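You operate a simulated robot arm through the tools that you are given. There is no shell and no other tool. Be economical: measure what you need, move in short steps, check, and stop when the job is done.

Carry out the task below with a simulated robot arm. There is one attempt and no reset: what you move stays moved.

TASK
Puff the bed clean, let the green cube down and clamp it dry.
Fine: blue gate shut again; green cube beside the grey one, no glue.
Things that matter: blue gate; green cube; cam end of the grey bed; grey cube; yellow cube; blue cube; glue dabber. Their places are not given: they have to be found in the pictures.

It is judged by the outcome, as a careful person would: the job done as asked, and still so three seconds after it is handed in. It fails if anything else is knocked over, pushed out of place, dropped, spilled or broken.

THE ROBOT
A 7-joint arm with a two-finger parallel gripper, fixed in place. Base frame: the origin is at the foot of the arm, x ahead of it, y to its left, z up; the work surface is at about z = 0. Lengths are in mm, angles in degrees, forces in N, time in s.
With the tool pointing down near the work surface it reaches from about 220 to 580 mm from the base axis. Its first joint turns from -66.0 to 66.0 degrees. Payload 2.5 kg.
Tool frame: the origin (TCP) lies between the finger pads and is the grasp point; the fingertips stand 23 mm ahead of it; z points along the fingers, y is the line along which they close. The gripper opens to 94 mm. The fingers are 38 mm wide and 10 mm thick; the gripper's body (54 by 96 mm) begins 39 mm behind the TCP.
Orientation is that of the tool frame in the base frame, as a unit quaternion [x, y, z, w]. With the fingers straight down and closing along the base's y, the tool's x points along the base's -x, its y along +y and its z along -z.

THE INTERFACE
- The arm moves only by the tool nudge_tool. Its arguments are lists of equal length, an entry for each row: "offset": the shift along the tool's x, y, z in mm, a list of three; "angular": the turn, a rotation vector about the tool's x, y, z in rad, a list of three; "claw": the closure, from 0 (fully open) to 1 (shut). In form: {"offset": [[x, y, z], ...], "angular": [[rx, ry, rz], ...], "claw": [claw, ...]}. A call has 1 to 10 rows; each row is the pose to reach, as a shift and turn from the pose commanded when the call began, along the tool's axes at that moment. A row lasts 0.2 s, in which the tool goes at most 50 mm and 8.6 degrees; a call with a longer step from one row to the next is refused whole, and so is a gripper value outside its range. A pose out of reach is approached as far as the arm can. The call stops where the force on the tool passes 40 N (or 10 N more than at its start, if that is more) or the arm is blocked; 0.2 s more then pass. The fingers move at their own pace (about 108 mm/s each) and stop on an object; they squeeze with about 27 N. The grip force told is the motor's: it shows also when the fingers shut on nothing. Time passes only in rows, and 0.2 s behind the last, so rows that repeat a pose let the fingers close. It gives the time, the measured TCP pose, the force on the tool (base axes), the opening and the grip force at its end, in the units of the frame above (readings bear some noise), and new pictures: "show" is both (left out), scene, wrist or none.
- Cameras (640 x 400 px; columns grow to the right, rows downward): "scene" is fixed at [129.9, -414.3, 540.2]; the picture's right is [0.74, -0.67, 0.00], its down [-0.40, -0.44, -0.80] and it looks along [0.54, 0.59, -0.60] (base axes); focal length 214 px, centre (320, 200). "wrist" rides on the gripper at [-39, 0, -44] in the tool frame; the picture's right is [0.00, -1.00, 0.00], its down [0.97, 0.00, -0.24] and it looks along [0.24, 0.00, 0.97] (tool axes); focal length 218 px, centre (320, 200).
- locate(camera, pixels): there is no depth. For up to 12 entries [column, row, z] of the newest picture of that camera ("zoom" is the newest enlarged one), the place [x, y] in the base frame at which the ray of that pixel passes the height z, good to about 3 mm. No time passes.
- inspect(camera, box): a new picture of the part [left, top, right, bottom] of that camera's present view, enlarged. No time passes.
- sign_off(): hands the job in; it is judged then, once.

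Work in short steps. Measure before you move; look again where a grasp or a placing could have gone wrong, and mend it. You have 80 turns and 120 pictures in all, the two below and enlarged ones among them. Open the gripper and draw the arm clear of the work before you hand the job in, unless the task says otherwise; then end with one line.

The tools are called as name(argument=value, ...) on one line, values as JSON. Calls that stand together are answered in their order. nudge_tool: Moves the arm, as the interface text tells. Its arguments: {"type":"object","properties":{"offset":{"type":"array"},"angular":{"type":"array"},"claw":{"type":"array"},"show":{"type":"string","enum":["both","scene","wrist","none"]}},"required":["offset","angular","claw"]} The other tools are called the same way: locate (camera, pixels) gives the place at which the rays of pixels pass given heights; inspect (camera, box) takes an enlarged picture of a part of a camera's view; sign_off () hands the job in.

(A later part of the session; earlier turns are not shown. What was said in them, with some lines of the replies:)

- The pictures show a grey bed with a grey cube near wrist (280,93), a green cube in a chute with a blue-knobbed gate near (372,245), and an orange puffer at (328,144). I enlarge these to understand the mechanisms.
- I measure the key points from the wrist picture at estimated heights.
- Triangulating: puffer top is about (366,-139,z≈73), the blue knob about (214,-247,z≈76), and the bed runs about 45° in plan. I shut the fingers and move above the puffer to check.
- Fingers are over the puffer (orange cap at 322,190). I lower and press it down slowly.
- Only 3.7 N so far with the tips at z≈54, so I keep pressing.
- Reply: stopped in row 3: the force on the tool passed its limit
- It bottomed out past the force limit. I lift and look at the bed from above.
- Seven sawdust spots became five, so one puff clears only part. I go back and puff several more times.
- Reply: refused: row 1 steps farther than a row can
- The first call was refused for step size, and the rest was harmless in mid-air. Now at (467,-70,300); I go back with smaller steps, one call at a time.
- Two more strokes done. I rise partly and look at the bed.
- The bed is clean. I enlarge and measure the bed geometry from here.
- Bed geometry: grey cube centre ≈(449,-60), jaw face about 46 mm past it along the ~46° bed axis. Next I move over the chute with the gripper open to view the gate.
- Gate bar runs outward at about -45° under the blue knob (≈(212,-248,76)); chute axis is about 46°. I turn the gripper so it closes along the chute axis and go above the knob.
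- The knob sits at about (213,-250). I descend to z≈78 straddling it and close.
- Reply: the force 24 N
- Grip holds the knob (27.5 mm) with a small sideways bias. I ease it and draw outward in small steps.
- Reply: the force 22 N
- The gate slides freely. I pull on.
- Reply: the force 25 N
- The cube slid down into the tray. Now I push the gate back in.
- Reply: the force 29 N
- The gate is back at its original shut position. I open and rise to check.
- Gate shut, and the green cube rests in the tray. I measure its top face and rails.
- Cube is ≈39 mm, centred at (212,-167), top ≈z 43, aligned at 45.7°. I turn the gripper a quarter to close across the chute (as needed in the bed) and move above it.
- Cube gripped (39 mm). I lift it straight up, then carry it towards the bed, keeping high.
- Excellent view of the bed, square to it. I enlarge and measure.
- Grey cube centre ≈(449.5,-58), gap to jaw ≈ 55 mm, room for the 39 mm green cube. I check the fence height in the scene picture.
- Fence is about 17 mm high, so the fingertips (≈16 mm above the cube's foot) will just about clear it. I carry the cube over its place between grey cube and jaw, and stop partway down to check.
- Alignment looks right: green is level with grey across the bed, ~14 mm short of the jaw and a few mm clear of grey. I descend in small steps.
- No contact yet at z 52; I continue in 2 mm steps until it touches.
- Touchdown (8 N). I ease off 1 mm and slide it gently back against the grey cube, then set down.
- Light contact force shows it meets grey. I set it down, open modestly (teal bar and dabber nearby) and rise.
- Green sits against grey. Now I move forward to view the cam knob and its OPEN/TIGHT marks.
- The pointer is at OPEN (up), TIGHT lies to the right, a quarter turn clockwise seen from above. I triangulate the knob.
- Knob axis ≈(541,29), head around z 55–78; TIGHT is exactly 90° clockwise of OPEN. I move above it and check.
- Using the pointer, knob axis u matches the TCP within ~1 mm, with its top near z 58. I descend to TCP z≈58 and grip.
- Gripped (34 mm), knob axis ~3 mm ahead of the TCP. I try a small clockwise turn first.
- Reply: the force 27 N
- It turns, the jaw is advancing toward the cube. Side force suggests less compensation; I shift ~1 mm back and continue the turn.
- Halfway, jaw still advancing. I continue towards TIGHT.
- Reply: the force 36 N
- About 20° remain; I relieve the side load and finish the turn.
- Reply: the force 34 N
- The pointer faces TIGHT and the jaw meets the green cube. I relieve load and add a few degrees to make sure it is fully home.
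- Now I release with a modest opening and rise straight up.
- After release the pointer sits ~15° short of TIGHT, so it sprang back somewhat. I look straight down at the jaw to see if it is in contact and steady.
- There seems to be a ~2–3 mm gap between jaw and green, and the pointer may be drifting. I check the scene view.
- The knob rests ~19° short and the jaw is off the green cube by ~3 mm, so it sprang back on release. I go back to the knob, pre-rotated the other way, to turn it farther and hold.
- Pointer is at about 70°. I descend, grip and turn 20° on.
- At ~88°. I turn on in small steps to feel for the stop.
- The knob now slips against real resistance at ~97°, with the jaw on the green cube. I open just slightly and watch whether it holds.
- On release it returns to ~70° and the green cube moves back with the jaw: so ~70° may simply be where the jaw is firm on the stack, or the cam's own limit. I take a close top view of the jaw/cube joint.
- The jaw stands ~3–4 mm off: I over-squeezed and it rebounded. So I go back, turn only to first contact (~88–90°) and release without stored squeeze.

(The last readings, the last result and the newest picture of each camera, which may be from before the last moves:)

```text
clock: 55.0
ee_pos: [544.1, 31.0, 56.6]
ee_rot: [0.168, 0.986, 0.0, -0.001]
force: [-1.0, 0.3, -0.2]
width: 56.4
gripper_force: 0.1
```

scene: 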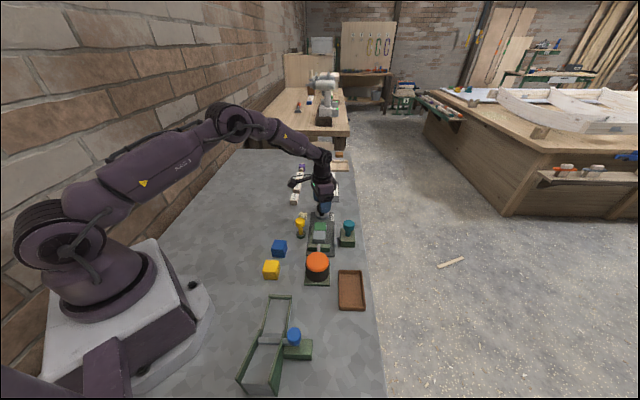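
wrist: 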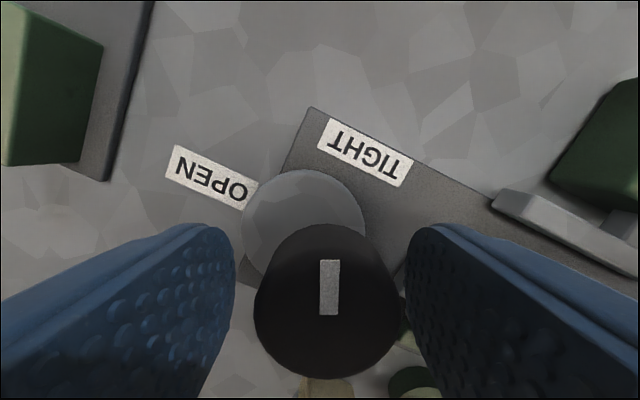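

nudge_tool(offset=[[0, -1.8, -1], [0, -1.8, -1], [0, -1.8, -1], [0, -1.8, -1], [0, -1.8, -1], [0, -1.8, -1], [0, -1.8, -1], [0, -1.8, -1], [0, -1.8, -1]], angular=[[0, 0, 0], [0, 0, 0], [0, 0, 0], [0, 0, 0.08], [0, 0, 0.16], [0, 0, 0.24], [0, 0, 0.3], [0, 0, 0.35], [0, 0, 0.35]], claw=[0.4, 1, 1, 1, 1, 1, 1, 1, 1], show="wrist")

inspect(camera="wrist", box=[400, 150, 560, 250])

```text
clock: 57.0
ee_pos: [542.8, 30.5, 58.6]
ee_rot: [0.337, 0.942, 0.001, 0.0]
force: [12.8, 5.4, -8.6]
width: 34.3
gripper_force: 45.5
```

wrist: 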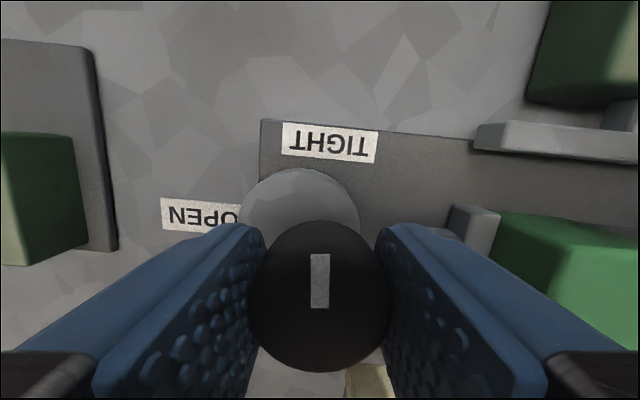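

```text
4.00 times, centred on (480, 200) of wrist
```

zoom: 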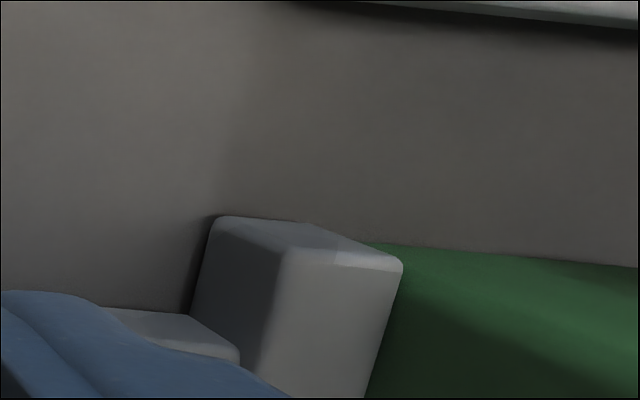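

At 85°, gently. I release here and see whether it stays.

nudge_tool(offset=[[0, 0, 0], [0, 0, 0], [0, 0, 0]], angular=[[0, 0, 0], [0, 0, 0], [0, 0, 0]], claw=[0.5, 0.5, 0.5], show="wrist")

inspect(camera="wrist", box=[400, 150, 560, 250])

```text
clock: 57.8
ee_pos: [543.0, 30.1, 58.6]
ee_rot: [0.336, 0.942, 0.0, 0.0]
force: [0.7, -1.1, -1.0]
width: 47.0
gripper_force: 0.1
```

wrist: 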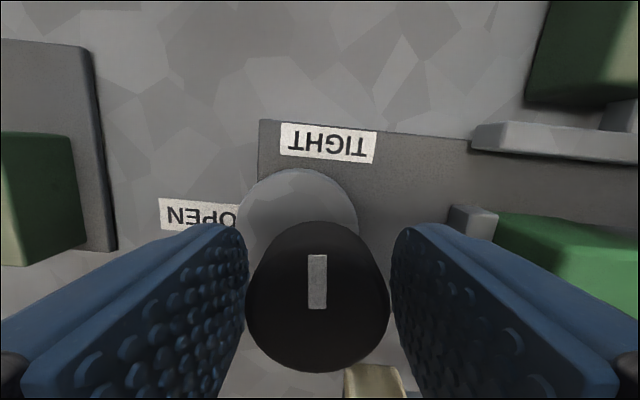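

```text
4.00 times, centred on (480, 200) of wrist
```

zoom: 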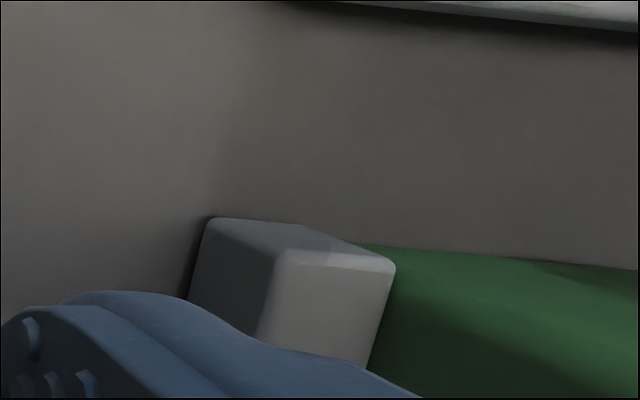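

It holds at 85°. I inch it +4° and release again in one go, watching for rebound.

nudge_tool(offset=[[0, 0, 0], [0, 0, 0], [0, 0, 0], [0, 0, 0], [0, 0, 0], [0, 0, 0], [0, 0, 0], [0, 0, 0], [0, 0, 0]], angular=[[0, 0, 0], [0, 0, 0], [0, 0, 0.02], [0, 0, 0.04], [0, 0, 0.06], [0, 0, 0.06], [0, 0, 0.06], [0, 0, 0.06], [0, 0, 0.06]], claw=[1, 1, 1, 1, 1, 1, 0.5, 0.5, 0.5], show="wrist")

inspect(camera="wrist", box=[400, 150, 560, 250])

```text
clock: 59.8
ee_pos: [542.9, 29.8, 58.8]
ee_rot: [0.365, 0.931, 0.0, -0.001]
force: [-0.1, -0.4, 0.0]
width: 47.0
gripper_force: 0.1
```

wrist: 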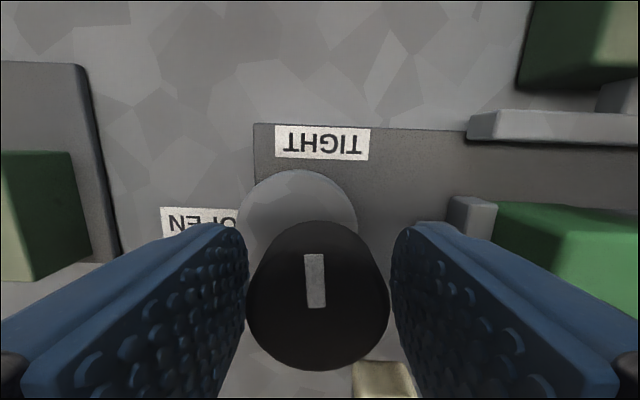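

```text
4.00 times, centred on (480, 200) of wrist
```

zoom: 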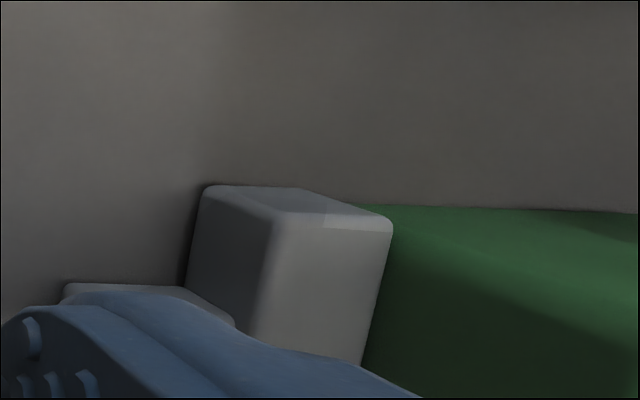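

It settles near 85° again, so that is likely the firm contact. I rise and check the gap from above.

nudge_tool(offset=[[0, 0, -35], [0, 0, -70], [-3, -25, -65], [-7, -50, -60], [-13, -82, -58]], angular=[[0, 0, 0], [0, 0, 0], [0, 0, 0], [0, 0, 0], [0, 0, 0.05]], claw=[0.5, 0.5, 0.3, 0, 0], show="wrist")

inspect(camera="wrist", box=[260, 60, 400, 200])

```text
clock: 61.0
ee_pos: [496.1, -39.7, 115.4]
ee_rot: [0.387, 0.922, 0.0, -0.001]
force: [-0.4, -0.2, -0.2]
width: 93.9
gripper_force: 0.1
```

wrist: 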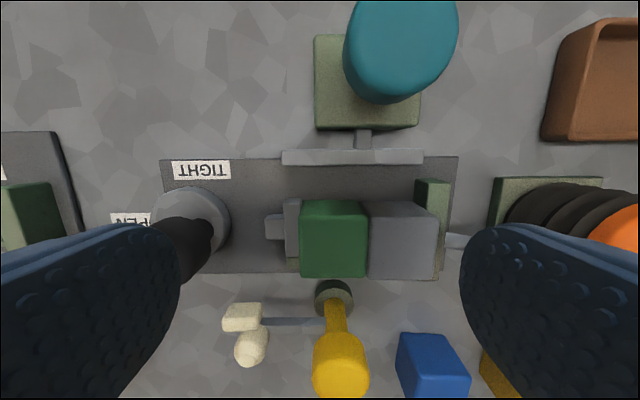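

```text
2.86 times, centred on (330, 130) of wrist
```

zoom: 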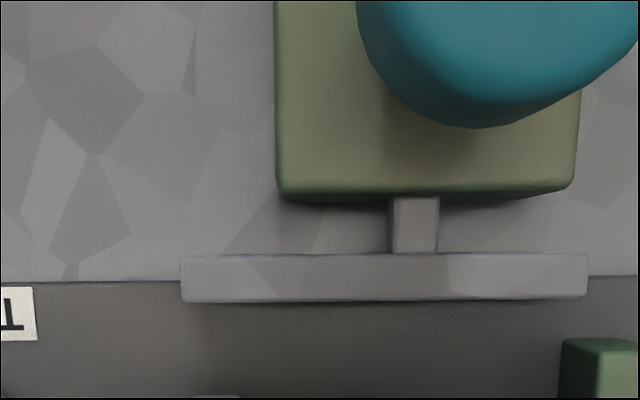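

inspect(camera="wrist", box=[250, 180, 450, 290])

```text
3.20 times, centred on (350, 235) of wrist
```

zoom: 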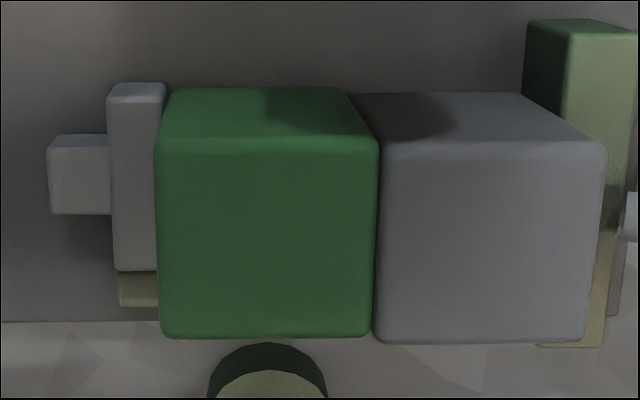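

Jaw is against green. I check the grey cube against the end fence with a straight-down view there.

nudge_tool(offset=[[20, -25, -5], [42, -49, -5]], angular=[[0, 0, 0], [0, 0, 0]], claw=[0, 0], show="wrist")

inspect(camera="wrist", box=[220, 90, 380, 200])

```text
clock: 61.6
ee_pos: [432.6, -44.6, 121.5]
ee_rot: [0.389, 0.921, 0.001, 0.001]
force: [0.2, -0.1, 0.6]
width: 94.1
gripper_force: 0.0
```

wrist: 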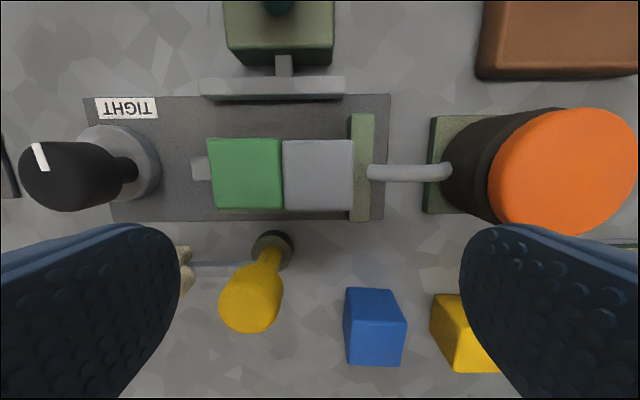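

```text
3.64 times, centred on (300, 145) of wrist
```

zoom: 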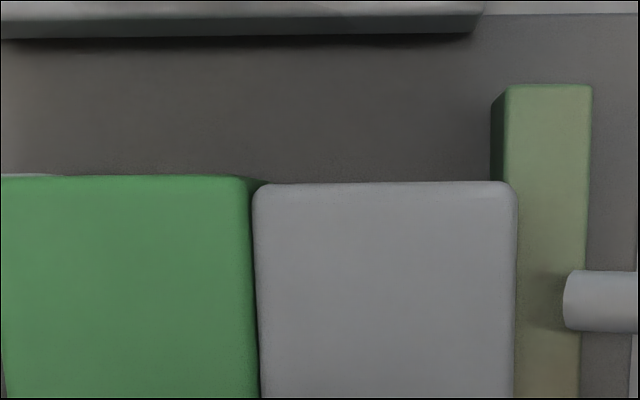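

Grey sits against the fence, green against grey, jaw against green. I raise the arm well clear and take a final look.

nudge_tool(offset=[[0, 0, -45], [0, 0, -90], [20, 20, -135], [40, 30, -180], [60, 40, -220], [60, 40, -220], [60, 40, -220], [60, 40, -220]], angular=[[0, 0, 0], [0, 0, 0], [0, 0, 0], [0, 0, 0], [0, 0, 0], [0, 0, 0], [0, 0, 0], [0, 0, 0]], claw=[0, 0, 0, 0, 0, 0, 0, 0])

inspect(camera="scene", box=[290, 195, 360, 255])

inspect(camera="scene", box=[220, 230, 380, 400])

```text
refused: row 3 steps farther than a row can; nothing moved
```

```text
6.67 times, centred on (325, 225) of scene
```

zoom: 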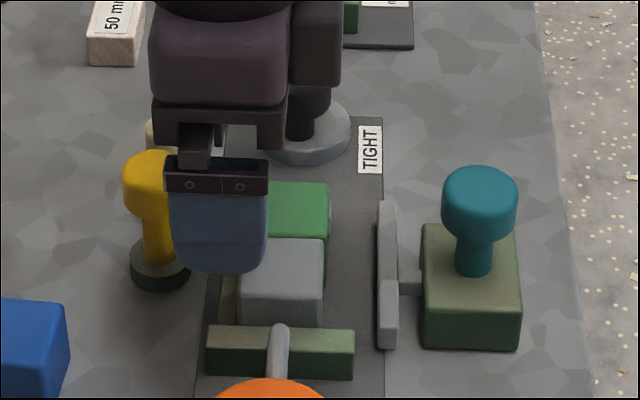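

```text
2.35 times, centred on (300, 315) of scene
```

zoom: 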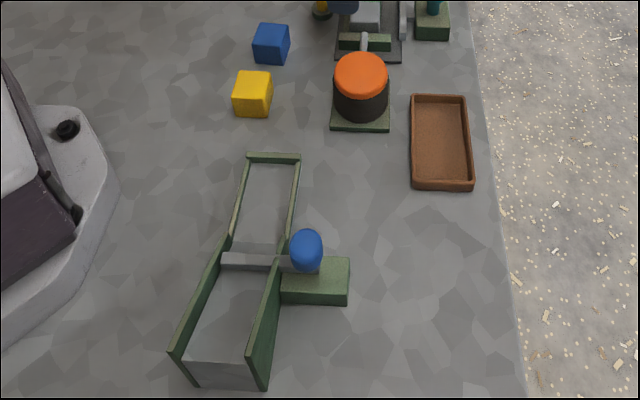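

The gate is shut. The rise was refused for step size, so I use smaller steps.

nudge_tool(offset=[[0, 0, -40], [0, 0, -80], [10, -15, -115], [20, -30, -150], [30, -45, -180], [30, -45, -180], [30, -45, -180], [30, -45, -180]], angular=[[0, 0, 0], [0, 0, 0], [0, 0, 0], [0, 0, 0], [0, 0, 0], [0, 0, 0], [0, 0, 0], [0, 0, 0]], claw=[0, 0, 0, 0, 0, 0, 0, 0])

inspect(camera="scene", box=[290, 195, 360, 255])

inspect(camera="wrist", box=[160, 80, 400, 240])

```text
clock: 63.4
ee_pos: [378.2, -52.7, 302.1]
ee_rot: [0.388, 0.921, 0.0, 0.0]
force: [0.2, 0.3, -0.7]
width: 93.8
gripper_force: 0.0
```

scene: 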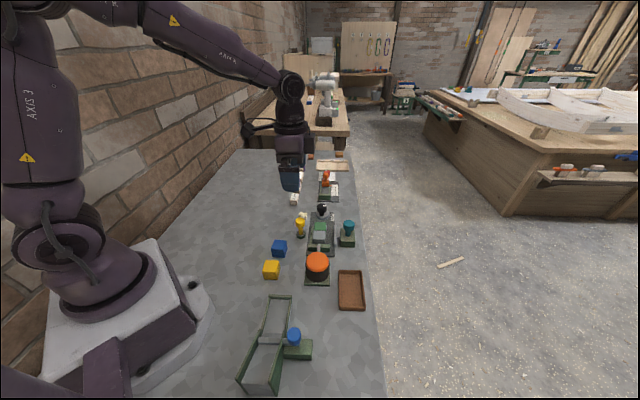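
wrist: 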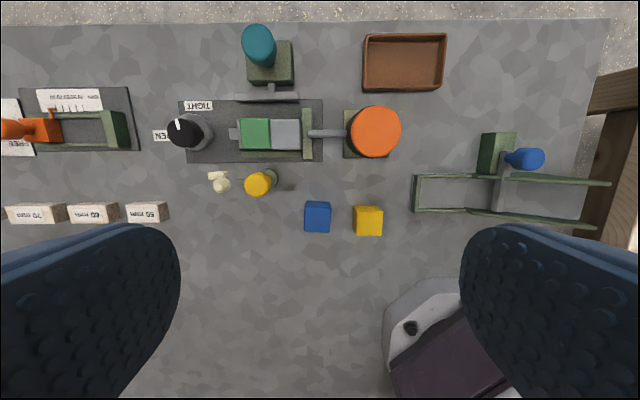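

```text
6.67 times, centred on (325, 225) of scene
```

zoom: 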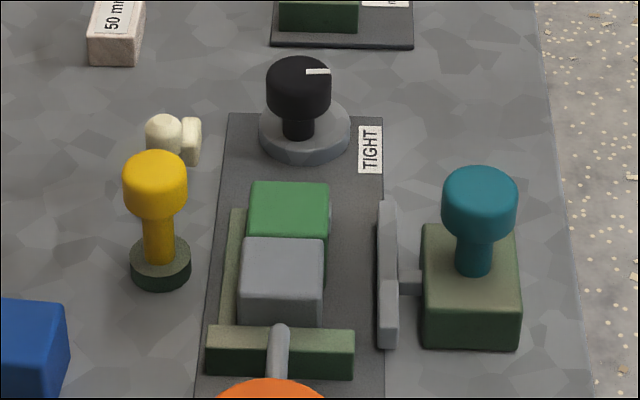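

```text
2.50 times, centred on (280, 160) of wrist
```

zoom: 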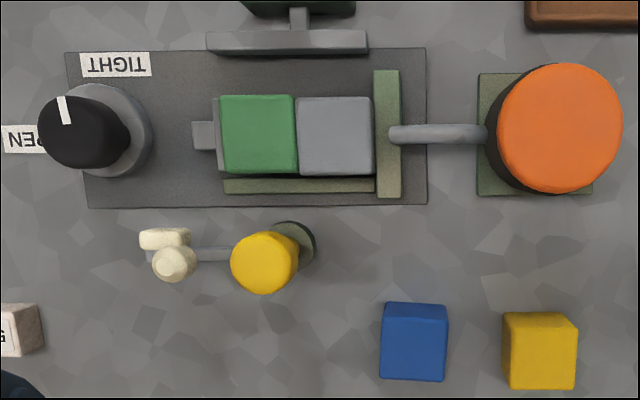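

The pointer stays at TIGHT, the stack is clamped, the gate is shut, and the bed is clean. Nothing else has moved, so I hand it in.

sign_off()

```text
The job is handed in.
```

The job is handed in: the bed is puffed clean, and the green cube is clamped dry beside the grey one. The cam holds about 5° short of the TIGHT mark with the jaw firm on the cube, because it springs back when turned further. The blue gate is shut again, and the arm is open and clear of the work.
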